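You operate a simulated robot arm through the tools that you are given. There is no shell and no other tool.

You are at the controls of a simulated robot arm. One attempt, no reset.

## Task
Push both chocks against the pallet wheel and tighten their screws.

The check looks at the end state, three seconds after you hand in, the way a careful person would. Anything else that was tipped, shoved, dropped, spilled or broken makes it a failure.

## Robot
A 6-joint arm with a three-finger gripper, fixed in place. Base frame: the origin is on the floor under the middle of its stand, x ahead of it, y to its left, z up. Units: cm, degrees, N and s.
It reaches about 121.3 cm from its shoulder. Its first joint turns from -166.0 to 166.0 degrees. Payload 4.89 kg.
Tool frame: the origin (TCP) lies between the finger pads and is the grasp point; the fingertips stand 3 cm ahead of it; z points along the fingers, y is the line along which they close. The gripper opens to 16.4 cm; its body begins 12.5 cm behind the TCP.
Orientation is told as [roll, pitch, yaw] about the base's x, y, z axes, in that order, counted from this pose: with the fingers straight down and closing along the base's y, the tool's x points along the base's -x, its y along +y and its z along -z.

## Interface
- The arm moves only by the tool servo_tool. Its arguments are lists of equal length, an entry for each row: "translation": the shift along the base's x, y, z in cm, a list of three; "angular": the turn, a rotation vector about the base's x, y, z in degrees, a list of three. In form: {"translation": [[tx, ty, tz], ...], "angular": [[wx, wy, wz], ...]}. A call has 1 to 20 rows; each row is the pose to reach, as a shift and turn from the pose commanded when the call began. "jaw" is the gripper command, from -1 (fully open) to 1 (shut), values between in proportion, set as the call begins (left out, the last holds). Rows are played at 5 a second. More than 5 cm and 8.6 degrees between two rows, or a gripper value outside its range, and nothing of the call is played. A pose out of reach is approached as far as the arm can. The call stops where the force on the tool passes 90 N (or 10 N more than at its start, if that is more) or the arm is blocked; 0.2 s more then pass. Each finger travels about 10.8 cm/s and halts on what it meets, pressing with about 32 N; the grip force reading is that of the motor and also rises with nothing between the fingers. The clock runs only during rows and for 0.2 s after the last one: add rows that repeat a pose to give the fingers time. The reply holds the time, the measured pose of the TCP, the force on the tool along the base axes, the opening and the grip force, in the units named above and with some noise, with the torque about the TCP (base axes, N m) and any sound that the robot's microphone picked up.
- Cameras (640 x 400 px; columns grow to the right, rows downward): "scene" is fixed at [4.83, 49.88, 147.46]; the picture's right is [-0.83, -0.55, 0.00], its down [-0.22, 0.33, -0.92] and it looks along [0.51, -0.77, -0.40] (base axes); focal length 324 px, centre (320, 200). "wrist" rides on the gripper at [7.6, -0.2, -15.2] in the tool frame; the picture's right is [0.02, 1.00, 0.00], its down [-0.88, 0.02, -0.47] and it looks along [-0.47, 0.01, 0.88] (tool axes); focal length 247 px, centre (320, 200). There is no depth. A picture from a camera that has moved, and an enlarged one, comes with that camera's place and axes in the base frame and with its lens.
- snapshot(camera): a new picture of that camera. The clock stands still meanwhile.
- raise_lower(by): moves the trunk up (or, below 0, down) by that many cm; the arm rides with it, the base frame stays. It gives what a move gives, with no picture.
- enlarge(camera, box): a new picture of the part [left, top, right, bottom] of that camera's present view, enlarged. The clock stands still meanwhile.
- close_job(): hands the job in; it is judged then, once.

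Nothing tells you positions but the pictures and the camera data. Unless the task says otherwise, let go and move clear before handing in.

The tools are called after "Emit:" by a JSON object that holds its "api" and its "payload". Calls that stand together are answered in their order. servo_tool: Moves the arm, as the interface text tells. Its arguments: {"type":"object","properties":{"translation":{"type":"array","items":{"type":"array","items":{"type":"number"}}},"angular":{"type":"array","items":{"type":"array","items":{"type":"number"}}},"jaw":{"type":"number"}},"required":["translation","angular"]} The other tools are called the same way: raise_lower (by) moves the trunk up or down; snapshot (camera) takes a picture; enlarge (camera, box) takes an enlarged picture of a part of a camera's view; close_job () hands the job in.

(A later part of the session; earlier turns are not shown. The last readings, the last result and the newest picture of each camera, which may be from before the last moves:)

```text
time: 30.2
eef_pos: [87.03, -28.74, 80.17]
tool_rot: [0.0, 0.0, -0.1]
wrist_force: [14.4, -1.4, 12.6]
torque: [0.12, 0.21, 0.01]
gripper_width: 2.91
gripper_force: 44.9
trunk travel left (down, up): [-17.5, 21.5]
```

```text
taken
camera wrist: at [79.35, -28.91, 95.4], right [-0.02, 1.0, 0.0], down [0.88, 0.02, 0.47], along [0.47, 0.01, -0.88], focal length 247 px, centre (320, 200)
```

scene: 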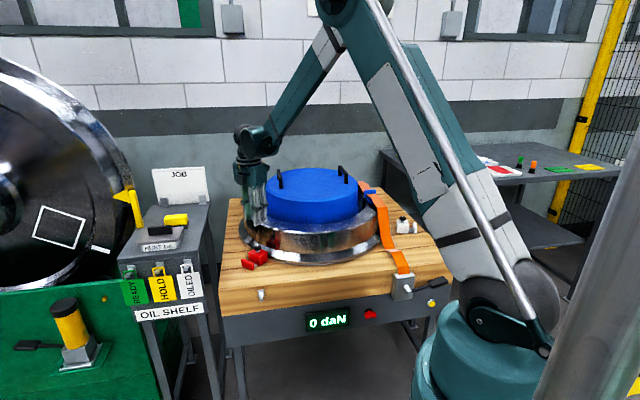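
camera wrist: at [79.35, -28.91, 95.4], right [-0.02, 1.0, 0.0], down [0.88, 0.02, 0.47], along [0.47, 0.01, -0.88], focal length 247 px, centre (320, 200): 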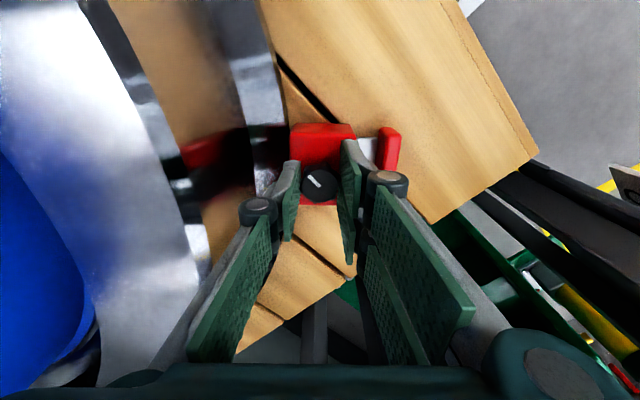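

Clearance to the rim is fine at yaw 0, about 1.5 cm. I'll keep turning to yaw −90.

Emit:
{"api": "servo_tool", "payload": {"translation": [[0, 0, 0], [0, 0, 0], [0, 0, 0], [0, 0, 0], [0, 0, 0], [0, 0, 0], [0, 0, 0], [0, 0, 0]], "angular": [[0, 0, -6], [0, 0, -12], [0, 0, -18], [0, 0, -24], [0, 0, -30], [0, 0, -36], [0, 0, -42], [0, 0, -48]]}}

Emit:
{"api": "enlarge", "payload": {"camera": "wrist", "box": [230, 100, 410, 260]}}

Emit:
{"api": "snapshot", "payload": {"camera": "scene"}}

```text
time: 32.0
eef_pos: [87.06, -28.85, 80.12]
tool_rot: [0.0, 0.0, -48.1]
wrist_force: [-2.8, -3.9, 2.7]
torque: [-0.02, -0.04, 0.46]
gripper_width: 2.93
gripper_force: 45.1
trunk travel left (down, up): [-17.5, 21.5]
```

```text
2.50 times, centred on (320, 180) of wrist
camera zoom: at [81.76, -23.25, 95.35], right [0.73, 0.68, 0.0], down [0.6, -0.64, 0.47], along [0.32, -0.35, -0.88], focal length 617 px, centre (320, 250)
```

zoom: 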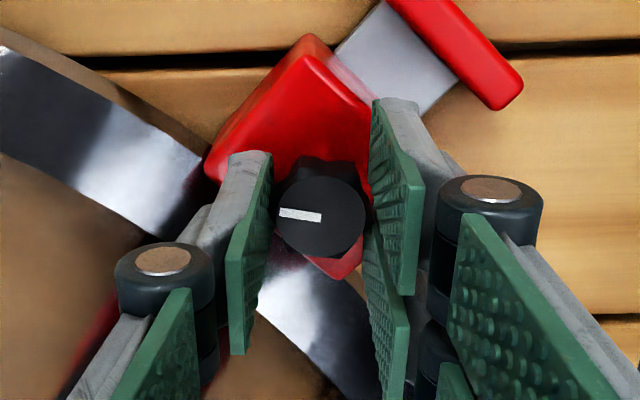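

```text
taken
```

scene: 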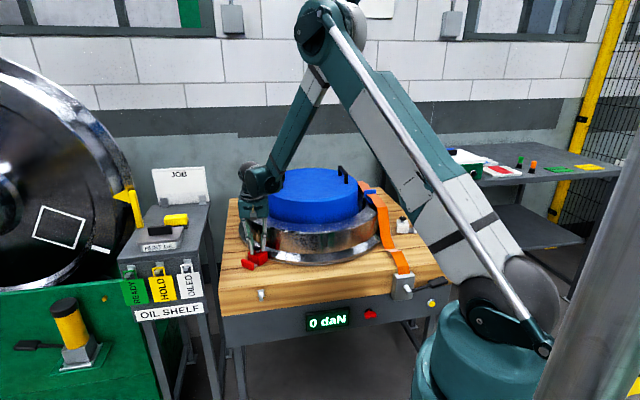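

The torque rose to 0.46 N·m and the mark shows the knob stopped after about 100° clockwise while the fingers slipped. I'll turn a little further to confirm it has really reached its end.

Emit:
{"api": "servo_tool", "payload": {"translation": [[0, 0, 0], [0, 0, 0], [0, 0, 0], [0, 0, 0], [0, 0, 0]], "angular": [[0, 0, -5], [0, 0, -10], [0, 0, -15], [0, 0, -20], [0, 0, -25]]}}

Emit:
{"api": "enlarge", "payload": {"camera": "wrist", "box": [230, 100, 410, 260]}}

```text
time: 33.2
eef_pos: [86.96, -28.79, 80.03]
tool_rot: [0.0, 0.0, -73.1]
wrist_force: [-16.5, -1.3, -7.4]
torque: [0.08, 0.23, 0.39]
gripper_width: 2.89
gripper_force: 45.0
trunk travel left (down, up): [-17.5, 21.5]
```

```text
2.50 times, centred on (320, 180) of wrist
camera zoom: at [84.63, -21.58, 95.37], right [0.95, 0.31, 0.0], down [0.27, -0.84, 0.47], along [0.15, -0.45, -0.88], focal length 617 px, centre (320, 250)
```

zoom: 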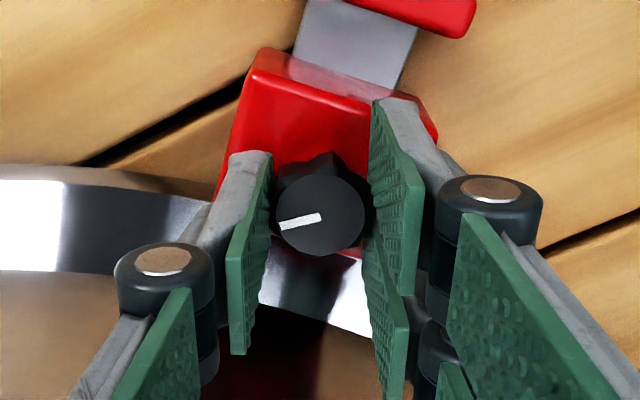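

Emit:
{"api": "servo_tool", "payload": {"translation": [[0, 0, 0], [0, 0, 0], [0, 0, 0], [0, 0, 0]], "angular": [[0, 0, 0], [0, 0, 0], [0, 0, 0], [0, 0, 0]], "jaw": 0.4}}

Emit:
{"api": "enlarge", "payload": {"camera": "wrist", "box": [230, 100, 410, 260]}}

Emit:
{"api": "enlarge", "payload": {"camera": "scene", "box": [225, 205, 295, 275]}}

```text
time: 34.2
eef_pos: [87.1, -28.77, 80.11]
tool_rot: [0.0, 0.0, -72.9]
wrist_force: [0.7, 0.4, 0.0]
torque: [0.01, 0.01, 0.0]
gripper_width: 4.92
gripper_force: 0.0
trunk travel left (down, up): [-17.5, 21.5]
```

```text
2.50 times, centred on (320, 180) of wrist
camera zoom: at [84.64, -21.54, 95.37], right [0.95, 0.31, 0.0], down [0.28, -0.84, 0.47], along [0.15, -0.45, -0.88], focal length 617 px, centre (320, 250)
```

zoom: 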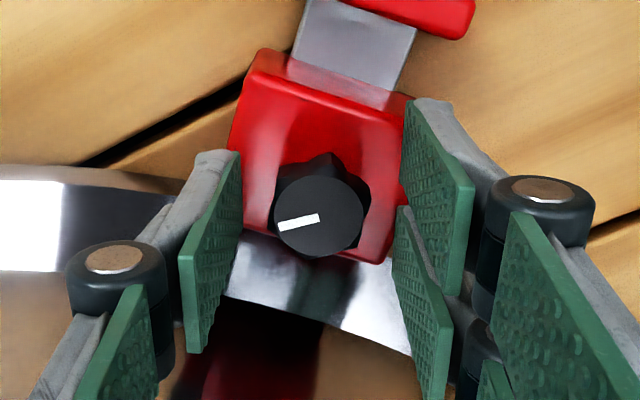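

```text
5.71 times, centred on (260, 240) of scene
camera zoom: at [4.83, 49.88, 147.46], right [-0.83, -0.55, 0.0], down [-0.22, 0.33, -0.92], along [0.51, -0.77, -0.4], focal length 1850 px, centre (663, -29)
```

zoom: 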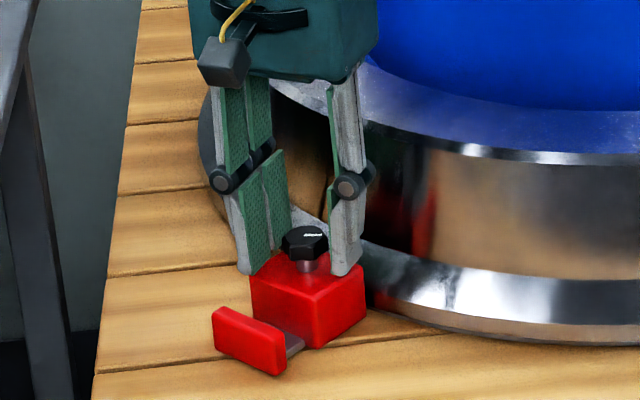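

The knob stays put after release. To be sure it's really tight, I'll go back 30°, regrip and push clockwise once more, comparing the mark.

Emit:
{"api": "servo_tool", "payload": {"translation": [[0, 0, 0], [0, 0, 0], [0, 0, 0], [0, 0, 0], [0, 0, 0], [0, 0, 0]], "angular": [[0, 0, 5], [0, 0, 11], [0, 0, 17], [0, 0, 23], [0, 0, 28], [0, 0, 28]], "jaw": 0.5}}

Emit:
{"api": "servo_tool", "payload": {"translation": [[0, 0, 0], [0, 0, 0], [0, 0, 0]], "angular": [[0, 0, 0], [0, 0, 0], [0, 0, 0]], "jaw": 1.0}}

Emit:
{"api": "enlarge", "payload": {"camera": "wrist", "box": [230, 100, 410, 260]}}

Emit:
{"api": "servo_tool", "payload": {"translation": [[0, 0, 0], [0, 0, 0], [0, 0, 0], [0, 0, 0], [0, 0, 0]], "angular": [[0, 0, -3], [0, 0, -6], [0, 0, -9], [0, 0, -12], [0, 0, -15]]}}

Emit:
{"api": "enlarge", "payload": {"camera": "wrist", "box": [230, 100, 410, 260]}}

```text
time: 35.6
eef_pos: [86.99, -28.85, 80.09]
tool_rot: [0.1, 0.0, -44.9]
wrist_force: [-0.3, 0.1, 0.0]
torque: [0.0, -0.03, 0.0]
gripper_width: 4.11
gripper_force: 0.1
trunk travel left (down, up): [-17.5, 21.5]
```

```text
time: 36.4
eef_pos: [86.98, -28.64, 80.03]
tool_rot: [0.1, 0.0, -45.0]
wrist_force: [-6.1, -2.3, -2.8]
torque: [-0.11, 0.09, 0.08]
gripper_width: 2.91
gripper_force: 45.3
trunk travel left (down, up): [-17.5, 21.5]
```

```text
2.50 times, centred on (320, 180) of wrist
camera zoom: at [81.45, -23.46, 95.36], right [0.69, 0.72, 0.0], down [0.64, -0.61, 0.47], along [0.34, -0.33, -0.88], focal length 617 px, centre (320, 250)
```

zoom: 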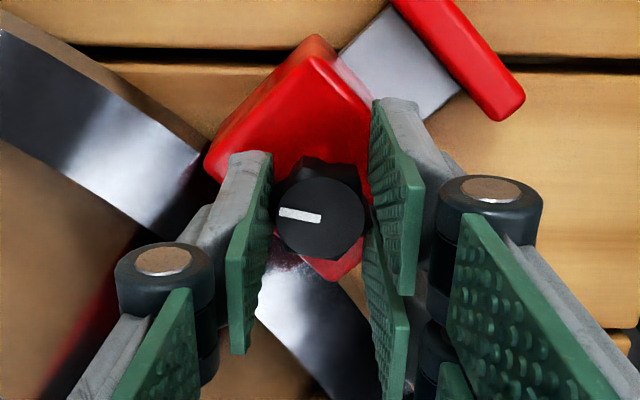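

```text
time: 37.6
eef_pos: [87.04, -28.71, 80.04]
tool_rot: [0.1, 0.0, -60.0]
wrist_force: [-13.1, 2.0, -7.7]
torque: [0.32, 0.32, 0.41]
gripper_width: 2.89
gripper_force: 44.9
trunk travel left (down, up): [-17.5, 21.5]
```

```text
2.50 times, centred on (320, 180) of wrist
camera zoom: at [83.03, -22.24, 95.37], right [0.86, 0.52, 0.0], down [0.46, -0.75, 0.47], along [0.24, -0.4, -0.88], focal length 617 px, centre (320, 250)
```

zoom: 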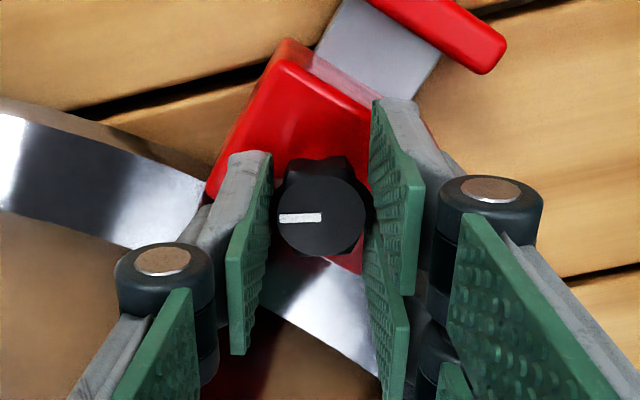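

The knob moved only a few degrees to the same end angle and then the fingers slipped at 0.4 N·m, so it's at its stop. I'll turn slightly more to seat it, release and lift clear.

Emit:
{"api": "servo_tool", "payload": {"translation": [[0, 0, 0], [0, 0, 0], [0, 0, 0], [0, 0, 0], [0, 0, 0]], "angular": [[0, 0, -4], [0, 0, -8], [0, 0, -12], [0, 0, -15], [0, 0, -15]]}}

Emit:
{"api": "servo_tool", "payload": {"translation": [[0, 0, 0], [0, 0, 0], [0, 0, 0]], "angular": [[0, 0, 0], [0, 0, 0], [0, 0, 0]], "jaw": 0.4}}

Emit:
{"api": "servo_tool", "payload": {"translation": [[0, 0, 2], [0, 0, 5], [0, 0, 9], [0, 0, 13], [0, 0, 17], [0, 0, 20], [0, 0, 20]], "angular": [[0, 0, 0], [0, 0, 0], [0, 0, 0], [0, 0, 0], [0, 0, 0], [0, 0, 0], [0, 0, 0]]}}

Emit:
{"api": "snapshot", "payload": {"camera": "wrist"}}

Emit:
{"api": "enlarge", "payload": {"camera": "scene", "box": [225, 205, 295, 275]}}

```text
time: 38.8
eef_pos: [86.99, -28.78, 79.98]
tool_rot: [0.1, -0.1, -75.1]
wrist_force: [-9.1, -8.9, 0.7]
torque: [-0.71, 0.13, 0.03]
gripper_width: 2.9
gripper_force: 45.0
trunk travel left (down, up): [-17.5, 21.5]
```

```text
time: 39.6
eef_pos: [87.12, -28.62, 80.1]
tool_rot: [0.1, 0.2, -74.9]
wrist_force: [0.1, 0.1, 0.5]
torque: [-0.02, 0.02, -0.01]
gripper_width: 4.93
gripper_force: 0.0
trunk travel left (down, up): [-17.5, 21.5]
```

```text
time: 41.2
eef_pos: [86.89, -28.89, 99.86]
tool_rot: [0.0, 0.1, -75.0]
wrist_force: [-0.4, 0.2, 0.3]
torque: [0.01, -0.06, -0.03]
gripper_width: 4.94
gripper_force: 0.0
trunk travel left (down, up): [-17.5, 21.5]
```

```text
taken
camera wrist: at [84.81, -21.49, 115.38], right [0.96, 0.28, 0.0], down [0.25, -0.85, 0.47], along [0.13, -0.45, -0.88], focal length 247 px, centre (320, 200)
```

wrist: 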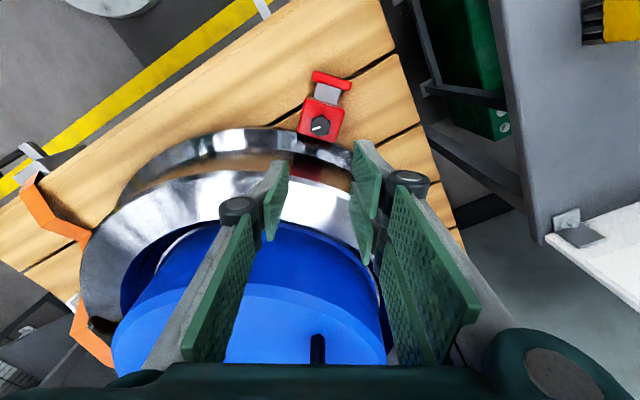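

```text
5.71 times, centred on (260, 240) of scene
camera zoom: at [4.83, 49.88, 147.46], right [-0.83, -0.55, 0.0], down [-0.22, 0.33, -0.92], along [0.51, -0.77, -0.4], focal length 1850 px, centre (663, -29)
```

zoom: 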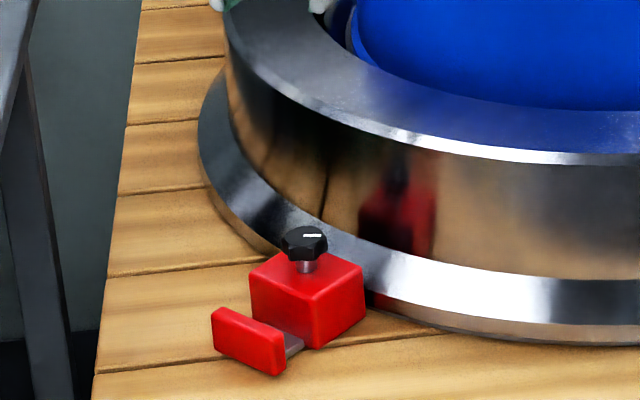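

Emit:
{"api": "enlarge", "payload": {"camera": "wrist", "box": [270, 50, 390, 170]}}

Emit:
{"api": "enlarge", "payload": {"camera": "scene", "box": [240, 240, 280, 275]}}

```text
3.33 times, centred on (330, 110) of wrist
camera zoom: at [84.81, -21.49, 115.38], right [0.96, 0.28, 0.0], down [0.25, -0.85, 0.47], along [0.13, -0.45, -0.88], focal length 823 px, centre (287, 500)
```

zoom: 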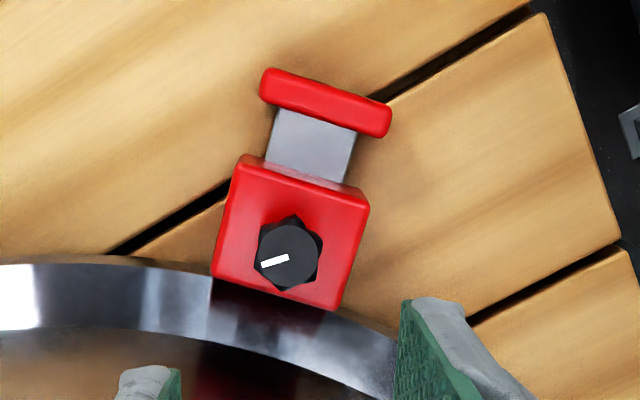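

```text
11.43 times, centred on (260, 258) of scene
camera zoom: at [4.83, 49.88, 147.46], right [-0.83, -0.55, 0.0], down [-0.22, 0.33, -0.92], along [0.51, -0.77, -0.4], focal length 3701 px, centre (1006, -457)
```

zoom: 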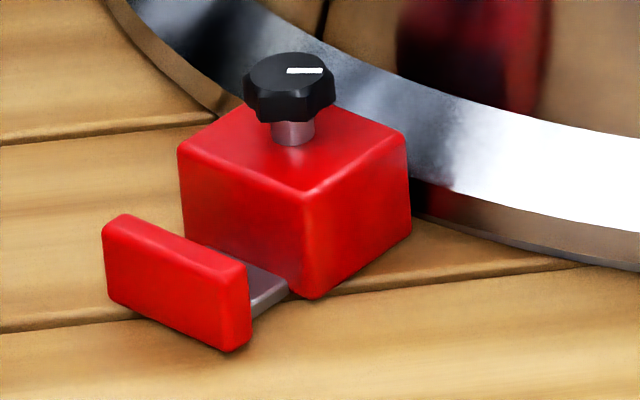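

Emit:
{"api": "enlarge", "payload": {"camera": "scene", "box": [235, 225, 295, 275]}}

Emit:
{"api": "enlarge", "payload": {"camera": "scene", "box": [250, 240, 280, 265]}}

```text
8.00 times, centred on (265, 250) of scene
camera zoom: at [4.83, 49.88, 147.46], right [-0.83, -0.55, 0.0], down [-0.22, 0.33, -0.92], along [0.51, -0.77, -0.4], focal length 2590 px, centre (760, -200)
```

zoom: 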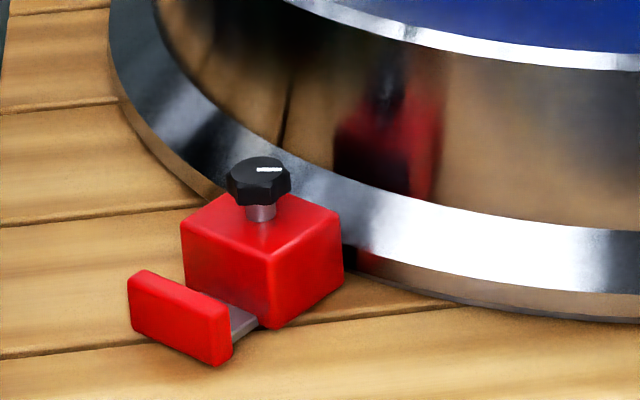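

```text
16.00 times, centred on (265, 252) of scene
camera zoom: at [4.83, 49.88, 147.46], right [-0.83, -0.55, 0.0], down [-0.22, 0.33, -0.92], along [0.51, -0.77, -0.4], focal length 5181 px, centre (1200, -640)
```

zoom: 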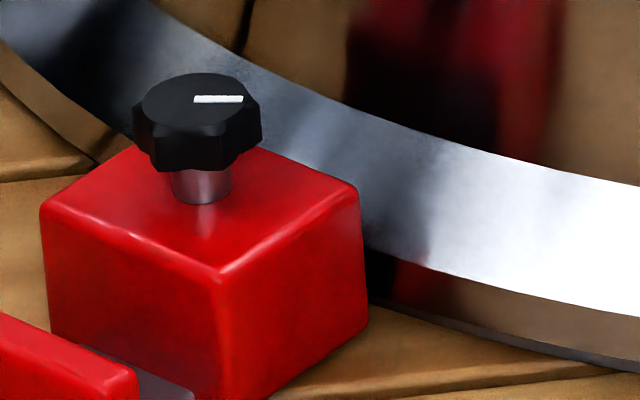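

The mark confirms the knob is at its stop, but comparing pictures suggests the block may have crept back 1–2 mm during the turning. I'll regrip the block and press it gently toward the wheel to check for slack.

Emit:
{"api": "servo_tool", "payload": {"translation": [[0, 0.4, 0], [0, 0.8, -2], [0, 1.2, -6], [0, 1.2, -10], [0, 1.2, -14], [0, 1.2, -18], [0, 1.2, -20.5], [0, 1.2, -22], [0, 1.2, -22.8], [0, 1.2, -22.8]], "angular": [[0, 0, -7.5], [0, 0, -15], [0, 0, -15], [0, 0, -15], [0, 0, -15], [0, 0, -15], [0, 0, -15], [0, 0, -15], [0, 0, -15], [0, 0, -15]], "jaw": -0.13}}

Emit:
{"api": "snapshot", "payload": {"camera": "wrist"}}

```text
time: 43.4
eef_pos: [86.98, -27.42, 77.27]
tool_rot: [0.1, 0.0, -90.0]
wrist_force: [0.1, 0.1, -1.2]
torque: [0.0, 0.0, 0.02]
gripper_width: 9.25
gripper_force: 0.0
trunk travel left (down, up): [-17.5, 21.5]
```

```text
taken
camera wrist: at [86.81, -19.91, 92.63], right [1.0, 0.02, 0.0], down [0.02, -0.88, 0.47], along [0.01, -0.47, -0.88], focal length 247 px, centre (320, 200)
```

wrist: 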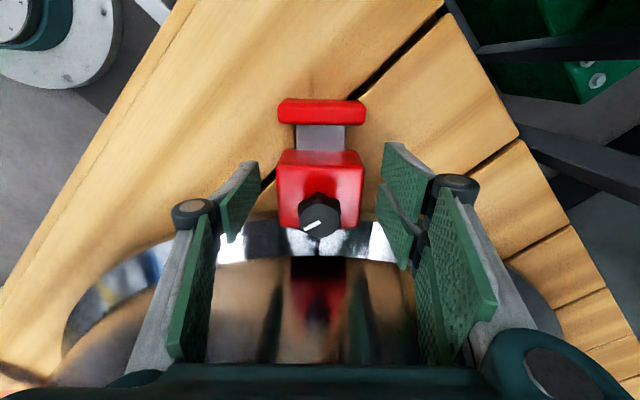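

Emit:
{"api": "enlarge", "payload": {"camera": "wrist", "box": [240, 80, 400, 280]}}

Emit:
{"api": "servo_tool", "payload": {"translation": [[0, 0, 0], [0, 0, 0], [0, 0, 0], [0, 0, 0]], "angular": [[0, 0, 0], [0, 0, 0], [0, 0, 0], [0, 0, 0]], "jaw": 0.35}}

Emit:
{"api": "servo_tool", "payload": {"translation": [[0, -0.05, 0], [0, -0.1, 0], [0, -0.1, 0]], "angular": [[0, 0, 0], [0, 0, 0], [0, 0, 0]]}}

```text
2.00 times, centred on (320, 180) of wrist
camera zoom: at [86.81, -19.91, 92.63], right [1.0, 0.02, 0.0], down [0.02, -0.88, 0.47], along [0.01, -0.47, -0.88], focal length 494 px, centre (320, 240)
```

zoom: 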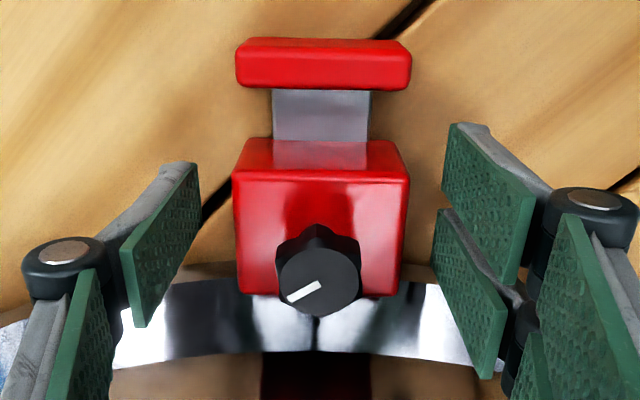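

```text
time: 44.4
eef_pos: [86.97, -27.59, 77.26]
tool_rot: [0.0, 0.0, -90.0]
wrist_force: [3.2, 0.3, -1.0]
torque: [-0.03, -0.18, 0.13]
gripper_width: 6.35
gripper_force: 45.1
trunk travel left (down, up): [-17.5, 21.5]
```

```text
time: 45.2
eef_pos: [87.0, -27.57, 77.33]
tool_rot: [0.0, 0.0, -90.0]
wrist_force: [12.1, 3.9, 14.7]
torque: [0.79, 0.1, 0.34]
gripper_width: 6.36
gripper_force: 44.6
trunk travel left (down, up): [-17.5, 21.5]
```

Emit:
{"api": "servo_tool", "payload": {"translation": [[0, -0.05, 0], [0, -0.1, 0], [0, -0.1, 0]], "angular": [[0, 0, 0], [0, 0, 0], [0, 0, 0]]}}

Emit:
{"api": "servo_tool", "payload": {"translation": [[0, -0.05, 0], [0, -0.1, 0], [0, -0.1, 0]], "angular": [[0, 0, 0], [0, 0, 0], [0, 0, 0]]}}

Emit:
{"api": "enlarge", "payload": {"camera": "wrist", "box": [240, 80, 400, 280]}}

Emit:
{"api": "enlarge", "payload": {"camera": "scene", "box": [235, 225, 295, 275]}}

```text
time: 46.0
eef_pos: [86.98, -27.6, 77.33]
tool_rot: [0.0, 0.0, -90.0]
wrist_force: [9.5, 9.9, 13.7]
torque: [0.26, -0.78, 0.3]
gripper_width: 6.4
gripper_force: 44.7
trunk travel left (down, up): [-17.5, 21.5]
```

```text
time: 46.8
eef_pos: [86.83, -27.65, 77.21]
tool_rot: [0.1, 0.0, -89.9]
wrist_force: [7.4, 28.6, 6.9]
torque: [0.82, -0.33, 0.08]
gripper_width: 6.38
gripper_force: 45.0
trunk travel left (down, up): [-17.5, 21.5]
```

```text
2.00 times, centred on (320, 180) of wrist
camera zoom: at [86.82, -20.08, 92.65], right [1.0, 0.02, 0.0], down [0.02, -0.88, 0.47], along [0.01, -0.47, -0.88], focal length 494 px, centre (320, 240)
```

zoom: 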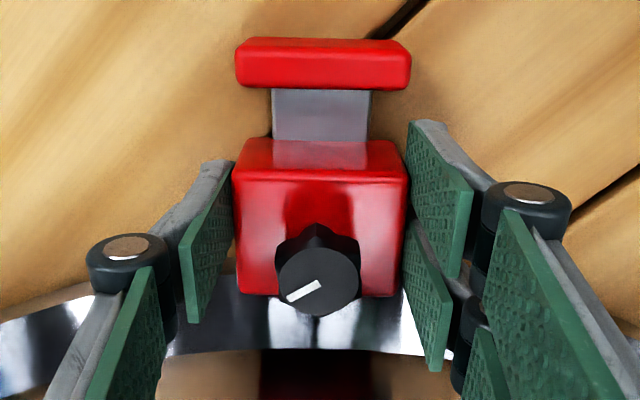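

```text
8.00 times, centred on (265, 250) of scene
camera zoom: at [4.83, 49.88, 147.46], right [-0.83, -0.55, 0.0], down [-0.22, 0.33, -0.92], along [0.51, -0.77, -0.4], focal length 2590 px, centre (760, -200)
```

zoom: 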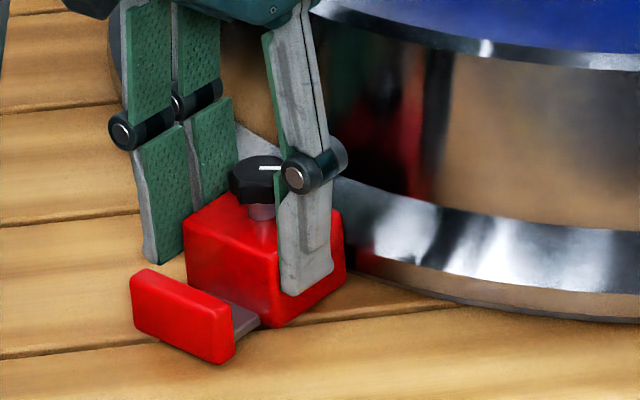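

The block moved about 1.5 mm back into contact and Fy rose to 29 N, so it's firmly against the flange with the knob at its stop. I'll release and lift away.

Emit:
{"api": "servo_tool", "payload": {"translation": [[0, 0, 0], [0, 0, 0], [0, 0, 0], [0, 0, 0]], "angular": [[0, 0, 0], [0, 0, 0], [0, 0, 0], [0, 0, 0]], "jaw": -0.13}}

Emit:
{"api": "servo_tool", "payload": {"translation": [[0, 0.2, 1], [0, 0.4, 3], [0, 0.4, 7], [0, 0.4, 11], [0, 0.4, 15], [0, 0.4, 19], [0, 0.4, 23], [0, 0.4, 27], [0, 0.4, 30], [0, 0.4, 30]], "angular": [[0, 0, 0], [0, 0, 0], [0, 0, 0], [0, 0, 0], [0, 0, 0], [0, 0, 0], [0, 0, 0], [0, 0, 0], [0, 0, 0], [0, 0, 0]]}}

Emit:
{"api": "enlarge", "payload": {"camera": "scene", "box": [235, 225, 295, 275]}}

Emit:
{"api": "snapshot", "payload": {"camera": "wrist"}}

Emit:
{"api": "snapshot", "payload": {"camera": "scene"}}

```text
time: 47.8
eef_pos: [86.88, -27.75, 77.24]
tool_rot: [0.0, 0.1, -90.0]
wrist_force: [0.6, -0.2, -0.1]
torque: [0.0, 0.0, 0.01]
gripper_width: 9.25
gripper_force: 0.2
trunk travel left (down, up): [-17.5, 21.5]
```

```text
time: 50.0
eef_pos: [87.11, -27.42, 107.5]
tool_rot: [0.0, 0.1, -90.0]
wrist_force: [-0.3, -0.5, 0.1]
torque: [-0.01, -0.09, -0.01]
gripper_width: 9.26
gripper_force: 0.0
trunk travel left (down, up): [-17.5, 21.5]
```

```text
8.00 times, centred on (265, 250) of scene
camera zoom: at [4.83, 49.88, 147.46], right [-0.83, -0.55, 0.0], down [-0.22, 0.33, -0.92], along [0.51, -0.77, -0.4], focal length 2590 px, centre (760, -200)
```

zoom: 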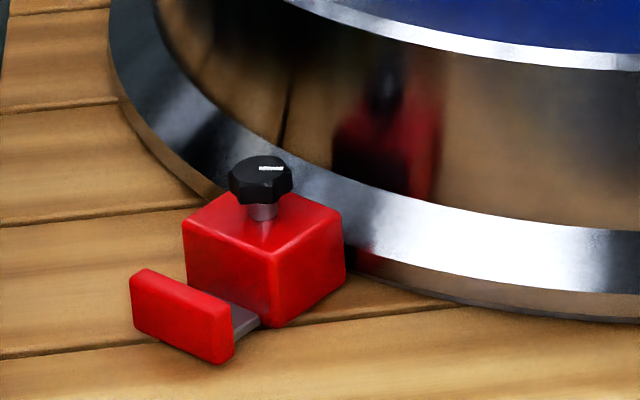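

```text
taken
camera wrist: at [86.92, -19.71, 122.78], right [1.0, 0.02, 0.0], down [0.02, -0.88, 0.47], along [0.01, -0.47, -0.88], focal length 247 px, centre (320, 200)
```

wrist: 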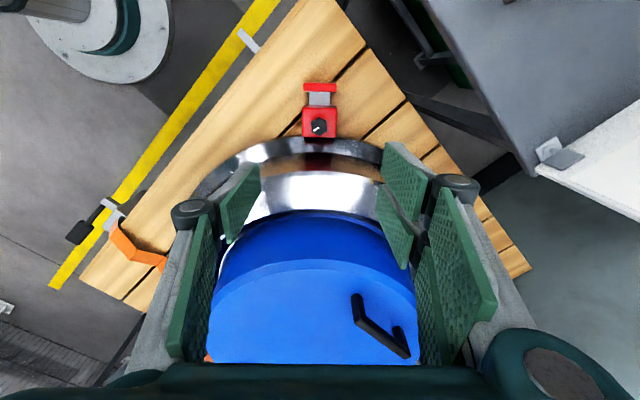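

```text
taken
```

scene: 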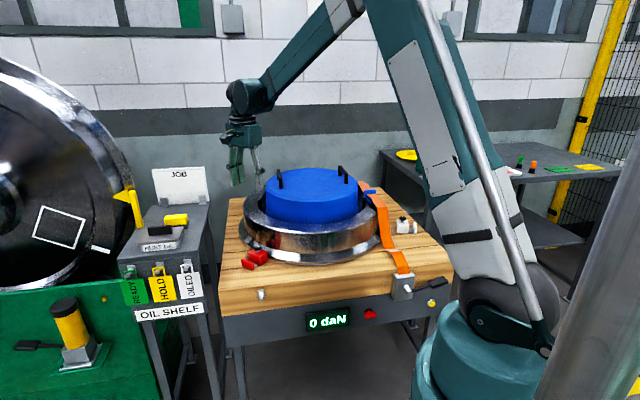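

The red chock is in contact and its knob is at the stop. Next is the white chock near (48, −85). I'll travel high on the robot's side of the pallet, clear of hub and strap, turning to yaw ≈ +25 so the camera looks radially inward.

Emit:
{"api": "servo_tool", "payload": {"translation": [[-4, -1.4, 1], [-8, -3, 2], [-12, -4.5, 3], [-16, -7, 3], [-20, -9.5, 3], [-24, -12, 3], [-27.5, -15, 3], [-30.5, -18.5, 3], [-33.5, -22, 3], [-36, -26, 3], [-38.5, -30, 3], [-40.5, -34, 3], [-42, -38, 3], [-43, -42, 3], [-43.5, -46, 3], [-43.5, -49, 3], [-43.5, -51, 3], [-43.5, -51, 3]], "angular": [[0, 0, 7], [0, 0, 14], [0, 0, 21], [0, 0, 28], [0, 0, 35], [0, 0, 42], [0, 0, 49], [0, 0, 56], [0, 0, 63], [0, 0, 70], [0, 0, 77], [0, 0, 84], [0, 0, 91], [0, 0, 98], [0, 0, 105], [0, 0, 110], [0, 0, 115], [0, 0, 115]], "jaw": 0.0}}

Emit:
{"api": "snapshot", "payload": {"camera": "wrist"}}

Emit:
{"api": "snapshot", "payload": {"camera": "scene"}}

```text
time: 53.8
eef_pos: [43.25, -78.41, 110.28]
tool_rot: [0.1, 0.0, 24.9]
wrist_force: [-0.2, -1.2, -0.2]
torque: [0.07, -0.01, 0.0]
gripper_width: 8.22
gripper_force: 0.0
trunk travel left (down, up): [-17.5, 21.5]
```

```text
taken
camera wrist: at [36.45, -81.84, 125.64], right [-0.44, 0.9, 0.0], down [0.79, 0.39, 0.47], along [0.42, 0.21, -0.88], focal length 247 px, centre (320, 200)
```

wrist: 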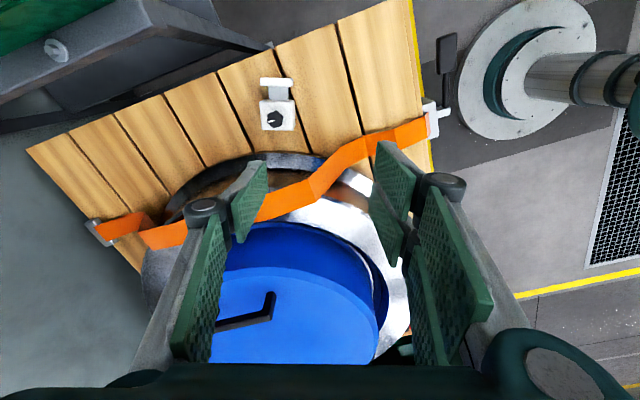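

```text
taken
```

scene: 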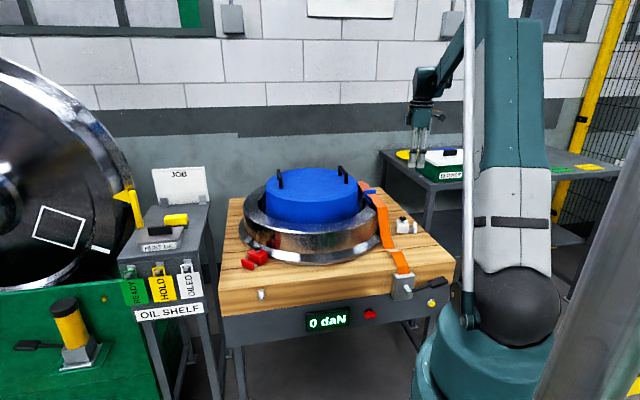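

Emit:
{"api": "enlarge", "payload": {"camera": "wrist", "box": [200, 60, 400, 220]}}

```text
2.50 times, centred on (300, 140) of wrist
camera zoom: at [36.45, -81.84, 125.64], right [-0.44, 0.9, 0.0], down [0.79, 0.39, 0.47], along [0.42, 0.21, -0.88], focal length 617 px, centre (370, 350)
```

zoom: 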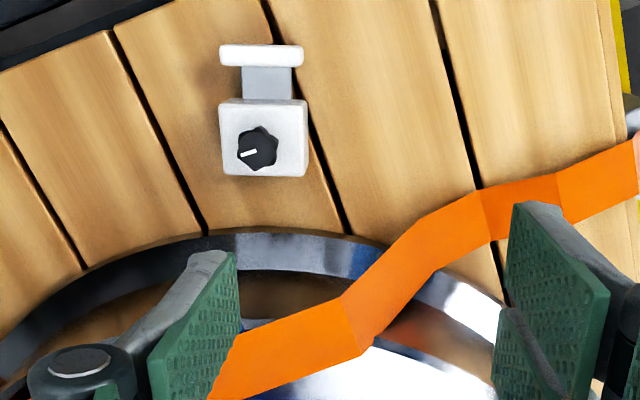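

The white chock's knob is at about (47.5, −85.4), it faces inward along about 24°, and there's a gap of about 5.2 cm. The orange strap slopes down on its +y side near (50, −74), so I want the single, narrower finger on that side. I'll test whether the tool can turn to yaw −155 and beyond, up here in free space.

Emit:
{"api": "servo_tool", "payload": {"translation": [[0, 0, 0], [0, 0, 0], [0, 0, 0], [0, 0, 0], [0, 0, 0], [0, 0, 0], [0, 0, 0], [0, 0, 0], [0, 0, 0], [0, 0, 0], [0, 0, 0], [0, 0, 0], [0, 0, 0], [0, 0, 0], [0, 0, 0], [0, 0, 0], [0, 0, 0], [0, 0, 0], [0, 0, 0], [0, 0, 0]], "angular": [[0, 0, -8.4], [0, 0, -16.8], [0, 0, -25.2], [0, 0, -33.6], [0, 0, -42], [0, 0, -50.4], [0, 0, -58.8], [0, 0, -67.2], [0, 0, -75.6], [0, 0, -84], [0, 0, -92.4], [0, 0, -100.8], [0, 0, -109.2], [0, 0, -117.6], [0, 0, -126], [0, 0, -134.4], [0, 0, -142.8], [0, 0, -151.2], [0, 0, -159.6], [0, 0, -168]]}}

Emit:
{"api": "servo_tool", "payload": {"translation": [[0, 0, 0], [0, 0, 0], [0, 0, 0], [0, 0, 0], [0, 0, 0], [0, 0, 0], [0, 0, 0], [0, 0, 0], [0, 0, 0], [0, 0, 0], [0, 0, 0], [0, 0, 0], [0, 0, 0], [0, 0, 0]], "angular": [[0, 0, -8], [0, 0, -16], [0, 0, -24], [0, 0, -32], [0, 0, -40], [0, 0, -48], [0, 0, -56], [0, 0, -64], [0, 0, -72], [0, 0, -80], [0, 0, -88], [0, 0, -96], [0, 0, -104], [0, 0, -112]]}}

```text
time: 58.0
eef_pos: [43.5, -78.5, 110.28]
tool_rot: [0.0, -0.1, -143.1]
wrist_force: [-0.1, 0.6, 0.1]
torque: [0.03, 0.0, 0.02]
gripper_width: 8.21
gripper_force: 0.1
trunk travel left (down, up): [-17.5, 21.5]
```

```text
time: 61.0
eef_pos: [43.51, -78.49, 110.24]
tool_rot: [0.1, 0.0, 125.1]
wrist_force: [-0.3, 0.4, -0.4]
torque: [0.03, -0.03, -0.01]
gripper_width: 8.22
gripper_force: 0.0
out of reach, approached as far as the arm can: row 12, 13, 14
trunk travel left (down, up): [-17.5, 21.5]
```

The turn limit is at yaw ≈ −235 (125°), so I have −130 to −235 available for tightening. I'll turn back to about −155 for gripping the block.

Emit:
{"api": "servo_tool", "payload": {"translation": [[0, 0, 0], [0, 0, 0], [0, 0, 0], [0, 0, 0], [0, 0, 0], [0, 0, 0], [0, 0, 0], [0, 0, 0], [0, 0, 0], [0, 0, 0], [0, 0, 0]], "angular": [[0, 0, 8], [0, 0, 16], [0, 0, 24], [0, 0, 32], [0, 0, 40], [0, 0, 48], [0, 0, 56], [0, 0, 64], [0, 0, 72], [0, 0, 80], [0, 0, 80]]}}

Emit:
{"api": "snapshot", "payload": {"camera": "wrist"}}

```text
time: 63.4
eef_pos: [43.42, -78.41, 110.28]
tool_rot: [0.1, 0.0, -154.8]
wrist_force: [-0.2, -0.3, -0.3]
torque: [-0.02, -0.01, -0.02]
gripper_width: 8.21
gripper_force: 0.1
trunk travel left (down, up): [-17.5, 21.5]
```

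```text
taken
camera wrist: at [50.34, -75.07, 125.63], right [0.44, -0.9, 0.0], down [-0.79, -0.39, 0.47], along [-0.42, -0.21, -0.88], focal length 247 px, centre (320, 200)
```

wrist: 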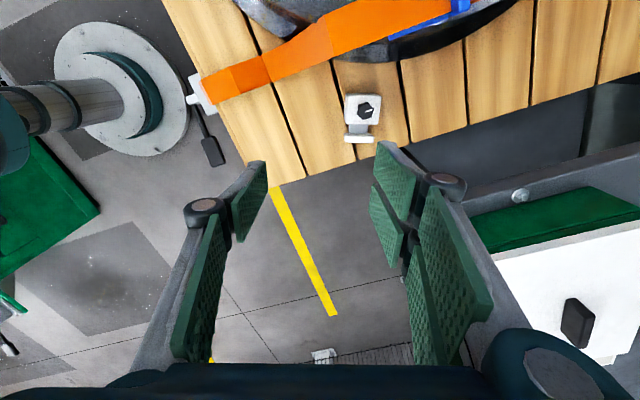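

Emit:
{"api": "enlarge", "payload": {"camera": "wrist", "box": [290, 50, 430, 160]}}

```text
3.64 times, centred on (360, 105) of wrist
camera zoom: at [50.34, -75.07, 125.63], right [0.44, -0.9, 0.0], down [-0.79, -0.39, 0.47], along [-0.42, -0.21, -0.88], focal length 898 px, centre (174, 546)
```

zoom: 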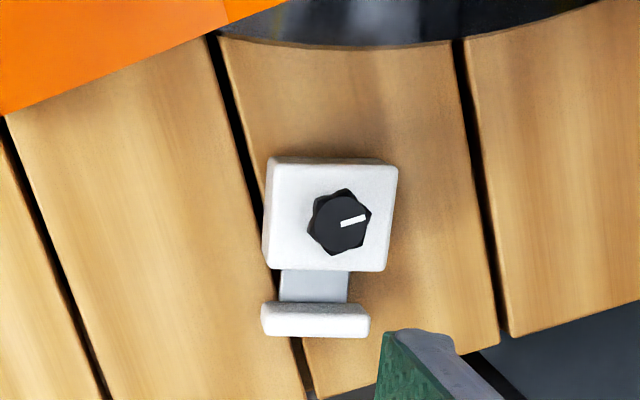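

Emit:
{"api": "servo_tool", "payload": {"translation": [[1, -2.2, -2], [2, -4.5, -4], [3.3, -7.35, -6], [3.3, -7.35, -10], [3.3, -7.35, -14], [3.3, -7.35, -18], [3.3, -7.35, -22], [3.3, -7.35, -25], [3.3, -7.35, -26], [3.3, -7.35, -26]], "angular": [[0, 0, -0.5], [0, 0, -1], [0, 0, -1.5], [0, 0, -1.5], [0, 0, -1.5], [0, 0, -1.5], [0, 0, -1.5], [0, 0, -1.5], [0, 0, -1.5], [0, 0, -1.5]], "jaw": 0.0}}

Emit:
{"api": "snapshot", "payload": {"camera": "wrist"}}

Emit:
{"api": "enlarge", "payload": {"camera": "scene", "box": [350, 140, 450, 260]}}

```text
time: 65.6
eef_pos: [46.79, -85.81, 84.21]
tool_rot: [0.0, -0.1, -156.6]
wrist_force: [-0.1, 0.6, -0.3]
torque: [0.02, 0.0, 0.0]
gripper_width: 8.19
gripper_force: 0.0
trunk travel left (down, up): [-17.5, 21.5]
```

```text
taken
camera wrist: at [53.74, -82.63, 99.56], right [0.42, -0.91, 0.0], down [-0.8, -0.37, 0.47], along [-0.43, -0.2, -0.88], focal length 247 px, centre (320, 200)
```

wrist: 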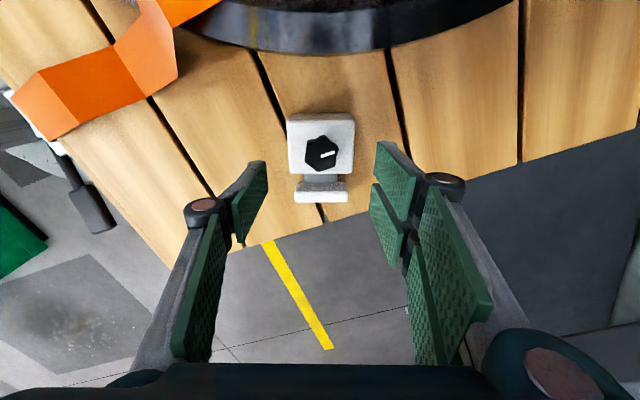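

```text
3.33 times, centred on (400, 200) of scene
camera zoom: at [4.83, 49.88, 147.46], right [-0.83, -0.55, 0.0], down [-0.22, 0.33, -0.92], along [0.51, -0.77, -0.4], focal length 1079 px, centre (53, 200)
```

zoom: 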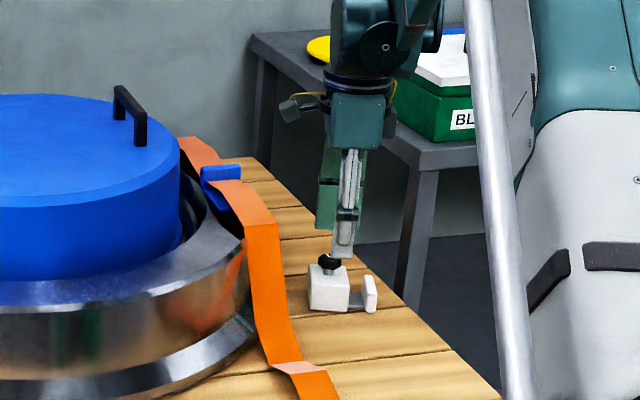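

Aligned: the block is centred between the fingers. I'll descend to grip it.

Emit:
{"api": "servo_tool", "payload": {"translation": [[0, 0, -2], [0, 0, -4], [0, 0, -5.5], [0, 0, -6.5], [0, 0, -7], [0, 0, -7]], "angular": [[0, 0, 0], [0, 0, 0], [0, 0, 0], [0, 0, 0], [0, 0, 0], [0, 0, 0]]}}

Emit:
{"api": "snapshot", "payload": {"camera": "wrist"}}

Emit:
{"api": "enlarge", "payload": {"camera": "scene", "box": [370, 170, 440, 250]}}

```text
time: 67.0
eef_pos: [46.77, -85.84, 77.27]
tool_rot: [0.0, 0.0, -156.6]
wrist_force: [1.2, 0.3, 0.3]
torque: [0.0, 0.0, 0.02]
gripper_width: 8.23
gripper_force: 0.1
trunk travel left (down, up): [-17.5, 21.5]
```

```text
taken
camera wrist: at [53.79, -82.65, 92.64], right [0.42, -0.91, 0.0], down [-0.8, -0.37, 0.47], along [-0.43, -0.2, -0.88], focal length 247 px, centre (320, 200)
```

wrist: 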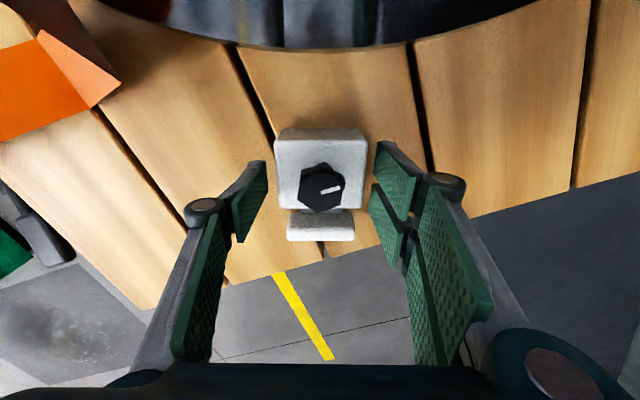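

```text
5.00 times, centred on (405, 210) of scene
camera zoom: at [4.83, 49.88, 147.46], right [-0.83, -0.55, 0.0], down [-0.22, 0.33, -0.92], along [0.51, -0.77, -0.4], focal length 1619 px, centre (-105, 150)
```

zoom: 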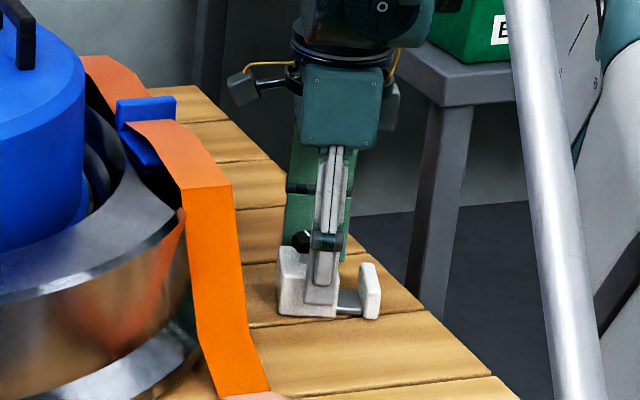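

Emit:
{"api": "servo_tool", "payload": {"translation": [[0, 0, 0], [0, 0, 0], [0, 0, 0], [0, 0, 0]], "angular": [[0, 0, 0], [0, 0, 0], [0, 0, 0], [0, 0, 0]], "jaw": 0.35}}

Emit:
{"api": "servo_tool", "payload": {"translation": [[0.367, 0.16, 0], [0.734, 0.319, 0], [1.1, 0.479, 0], [1.467, 0.638, 0], [1.834, 0.798, 0], [2.2, 0.958, 0], [2.567, 1.117, 0], [2.75, 1.197, 0], [2.75, 1.197, 0]], "angular": [[0, 0, 0], [0, 0, 0], [0, 0, 0], [0, 0, 0], [0, 0, 0], [0, 0, 0], [0, 0, 0], [0, 0, 0], [0, 0, 0]]}}

Emit:
{"api": "snapshot", "payload": {"camera": "wrist"}}

Emit:
{"api": "enlarge", "payload": {"camera": "scene", "box": [370, 170, 440, 250]}}

```text
time: 68.0
eef_pos: [46.76, -85.89, 77.36]
tool_rot: [0.0, 0.0, -156.5]
wrist_force: [8.9, -19.1, 8.0]
torque: [-0.77, -0.14, 1.81]
gripper_width: 6.41
gripper_force: 45.1
trunk travel left (down, up): [-17.5, 21.5]
```

```text
time: 70.0
eef_pos: [49.6, -84.61, 77.44]
tool_rot: [0.0, -0.1, -156.5]
wrist_force: [7.8, -21.1, 19.7]
torque: [-0.83, -0.09, 1.36]
gripper_width: 6.42
gripper_force: 44.9
trunk travel left (down, up): [-17.5, 21.5]
```

```text
taken
camera wrist: at [56.47, -81.45, 92.65], right [0.42, -0.91, 0.0], down [-0.8, -0.37, 0.47], along [-0.43, -0.2, -0.88], focal length 247 px, centre (320, 200)
```

wrist: 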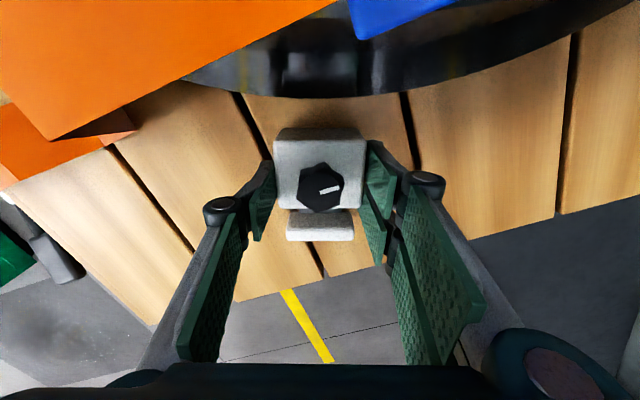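

```text
5.00 times, centred on (405, 210) of scene
camera zoom: at [4.83, 49.88, 147.46], right [-0.83, -0.55, 0.0], down [-0.22, 0.33, -0.92], along [0.51, -0.77, -0.4], focal length 1619 px, centre (-105, 150)
```

zoom: 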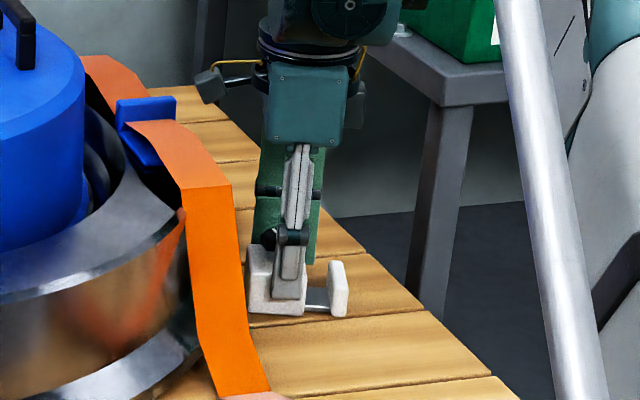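

There's a steady lateral force and a 1.4 N·m yaw torque, suggesting my grip is slightly misaligned with the chock's axis. I'll rotate the grip by about +1.5° to relieve it.

Emit:
{"api": "servo_tool", "payload": {"translation": [[0, 0, 0], [0, 0, 0], [0, 0, 0]], "angular": [[0, 0, 0.8], [0, 0, 1.5], [0, 0, 1.5]]}}

```text
time: 70.8
eef_pos: [49.59, -84.62, 77.29]
tool_rot: [0.1, 0.1, -155.0]
wrist_force: [10.7, -29.0, 25.2]
torque: [-1.23, -0.56, -1.0]
gripper_width: 6.37
gripper_force: 44.8
trunk travel left (down, up): [-17.5, 21.5]
```

Emit:
{"api": "servo_tool", "payload": {"translation": [[0.02, -0.05, 0], [0.04, -0.1, 0], [0.04, -0.1, 0]], "angular": [[0, 0, -0.3], [0, 0, -0.6], [0, 0, -0.6]]}}

```text
time: 71.6
eef_pos: [49.55, -84.61, 77.24]
tool_rot: [-0.1, 0.0, -155.6]
wrist_force: [4.9, -2.9, 16.7]
torque: [-0.07, -0.07, 1.91]
gripper_width: 6.38
gripper_force: 45.1
trunk travel left (down, up): [-17.5, 21.5]
```

Emit:
{"api": "servo_tool", "payload": {"translation": [[0.273, 0.124, 0], [0.547, 0.247, 0], [0.82, 0.371, 0], [1.093, 0.494, 0], [1.093, 0.494, 0]], "angular": [[0, 0, 0.3], [0, 0, 0.3], [0, 0, 0.3], [0, 0, 0.3], [0, 0, 0.3]]}}

Emit:
{"api": "enlarge", "payload": {"camera": "wrist", "box": [200, 40, 440, 260]}}

Emit:
{"api": "enlarge", "payload": {"camera": "scene", "box": [370, 190, 430, 240]}}

```text
time: 72.8
eef_pos: [50.53, -84.22, 77.24]
tool_rot: [0.1, 0.0, -155.3]
wrist_force: [-10.6, 17.2, 2.4]
torque: [0.33, 0.63, 0.58]
gripper_width: 6.35
gripper_force: 44.7
trunk travel left (down, up): [-17.5, 21.5]
```

```text
1.82 times, centred on (320, 150) of wrist
camera zoom: at [57.49, -80.83, 92.61], right [0.44, -0.9, 0.0], down [-0.79, -0.39, 0.47], along [-0.43, -0.21, -0.88], focal length 449 px, centre (320, 291)
```

zoom: 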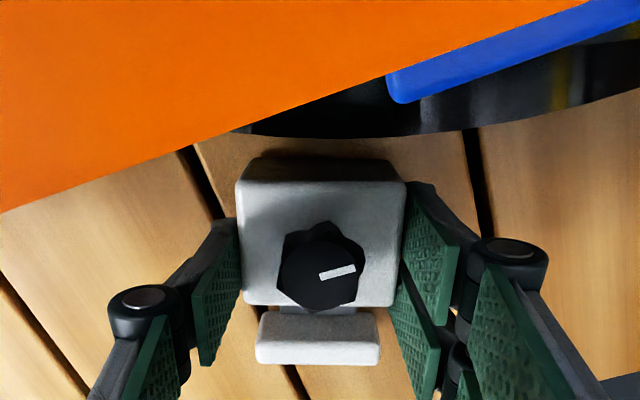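

```text
8.00 times, centred on (400, 215) of scene
camera zoom: at [4.83, 49.88, 147.46], right [-0.83, -0.55, 0.0], down [-0.22, 0.33, -0.92], along [0.51, -0.77, -0.4], focal length 2590 px, centre (-320, 80)
```

zoom: 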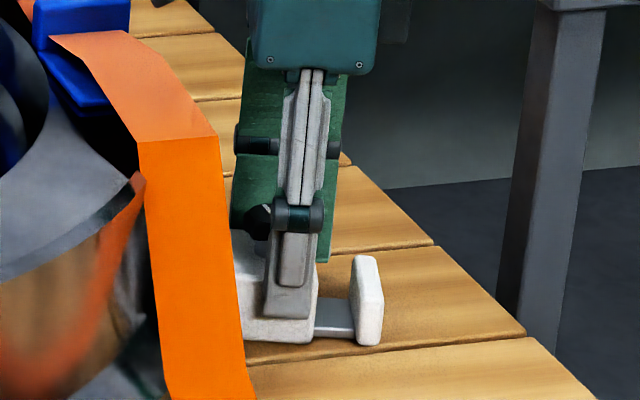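

Emit:
{"api": "servo_tool", "payload": {"translation": [[0.18, 0.16, 0], [0.35, 0.24, 0], [0.53, 0.32, 0], [0.53, 0.32, 0]], "angular": [[0, 0, 0], [0, 0, 0], [0, 0, 0], [0, 0, 0]]}}

Emit:
{"api": "servo_tool", "payload": {"translation": [[0.09, 0.04, 0], [0.18, 0.08, 0], [0.27, 0.12, 0], [0.27, 0.12, 0]], "angular": [[0, 0, 0], [0, 0, 0], [0, 0, 0], [0, 0, 0]]}}

Emit:
{"api": "enlarge", "payload": {"camera": "wrist", "box": [200, 40, 440, 260]}}

Emit:
{"api": "enlarge", "payload": {"camera": "scene", "box": [370, 190, 430, 240]}}

```text
time: 73.8
eef_pos: [51.21, -83.87, 77.43]
tool_rot: [0.0, 0.0, -155.3]
wrist_force: [-2.2, 5.6, 4.4]
torque: [-0.1, -0.2, 0.72]
gripper_width: 6.37
gripper_force: 45.6
trunk travel left (down, up): [-17.5, 21.5]
```

```text
time: 74.8
eef_pos: [51.35, -83.77, 77.27]
tool_rot: [0.0, 0.1, -155.4]
wrist_force: [-15.5, -0.5, 7.2]
torque: [-0.04, 0.4, 0.96]
gripper_width: 6.35
gripper_force: 45.0
trunk travel left (down, up): [-17.5, 21.5]
```

```text
1.82 times, centred on (320, 150) of wrist
camera zoom: at [58.25, -80.46, 92.6], right [0.44, -0.9, 0.0], down [-0.79, -0.38, 0.47], along [-0.43, -0.21, -0.88], focal length 449 px, centre (320, 291)
```

zoom: 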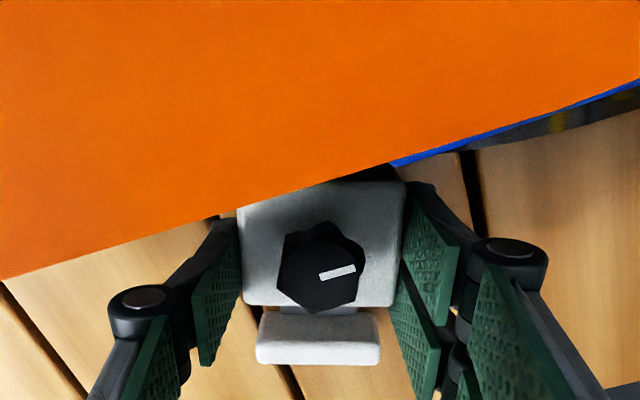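

```text
8.00 times, centred on (400, 215) of scene
camera zoom: at [4.83, 49.88, 147.46], right [-0.83, -0.55, 0.0], down [-0.22, 0.33, -0.92], along [0.51, -0.77, -0.4], focal length 2590 px, centre (-320, 80)
```

zoom: 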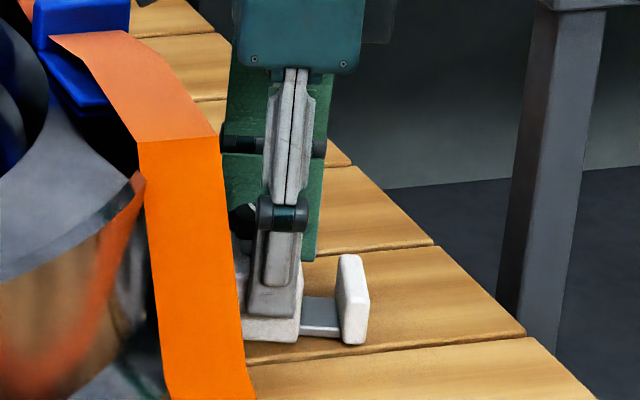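

Emit:
{"api": "servo_tool", "payload": {"translation": [[0.05, 0.02, 0], [0.09, 0.04, 0], [0.09, 0.04, 0]], "angular": [[0, 0, 0], [0, 0, 0], [0, 0, 0]]}}

Emit:
{"api": "servo_tool", "payload": {"translation": [[0.05, 0.02, 0], [0.09, 0.04, 0], [0.09, 0.04, 0]], "angular": [[0, 0, 0], [0, 0, 0], [0, 0, 0]]}}

Emit:
{"api": "servo_tool", "payload": {"translation": [[0.05, 0.02, 0], [0.09, 0.04, 0], [0.09, 0.04, 0]], "angular": [[0, 0, 0], [0, 0, 0], [0, 0, 0]]}}

```text
time: 75.6
eef_pos: [51.39, -83.81, 77.28]
tool_rot: [-0.1, -0.1, -155.4]
wrist_force: [-30.8, -6.8, -2.1]
torque: [-0.73, 1.0, 0.56]
gripper_width: 6.35
gripper_force: 45.6
trunk travel left (down, up): [-17.5, 21.5]
```

```text
time: 76.4
eef_pos: [51.47, -83.78, 77.32]
tool_rot: [0.0, 0.0, -155.3]
wrist_force: [-42.0, -5.9, -2.7]
torque: [-0.23, 1.15, 0.79]
gripper_width: 6.38
gripper_force: 44.4
trunk travel left (down, up): [-17.5, 21.5]
```

```text
time: 77.2
eef_pos: [51.6, -83.61, 77.35]
tool_rot: [-0.1, 0.0, -155.3]
wrist_force: [-45.7, 2.0, -6.3]
torque: [0.04, 1.23, 0.99]
gripper_width: 6.35
gripper_force: 45.0
trunk travel left (down, up): [-17.5, 21.5]
```

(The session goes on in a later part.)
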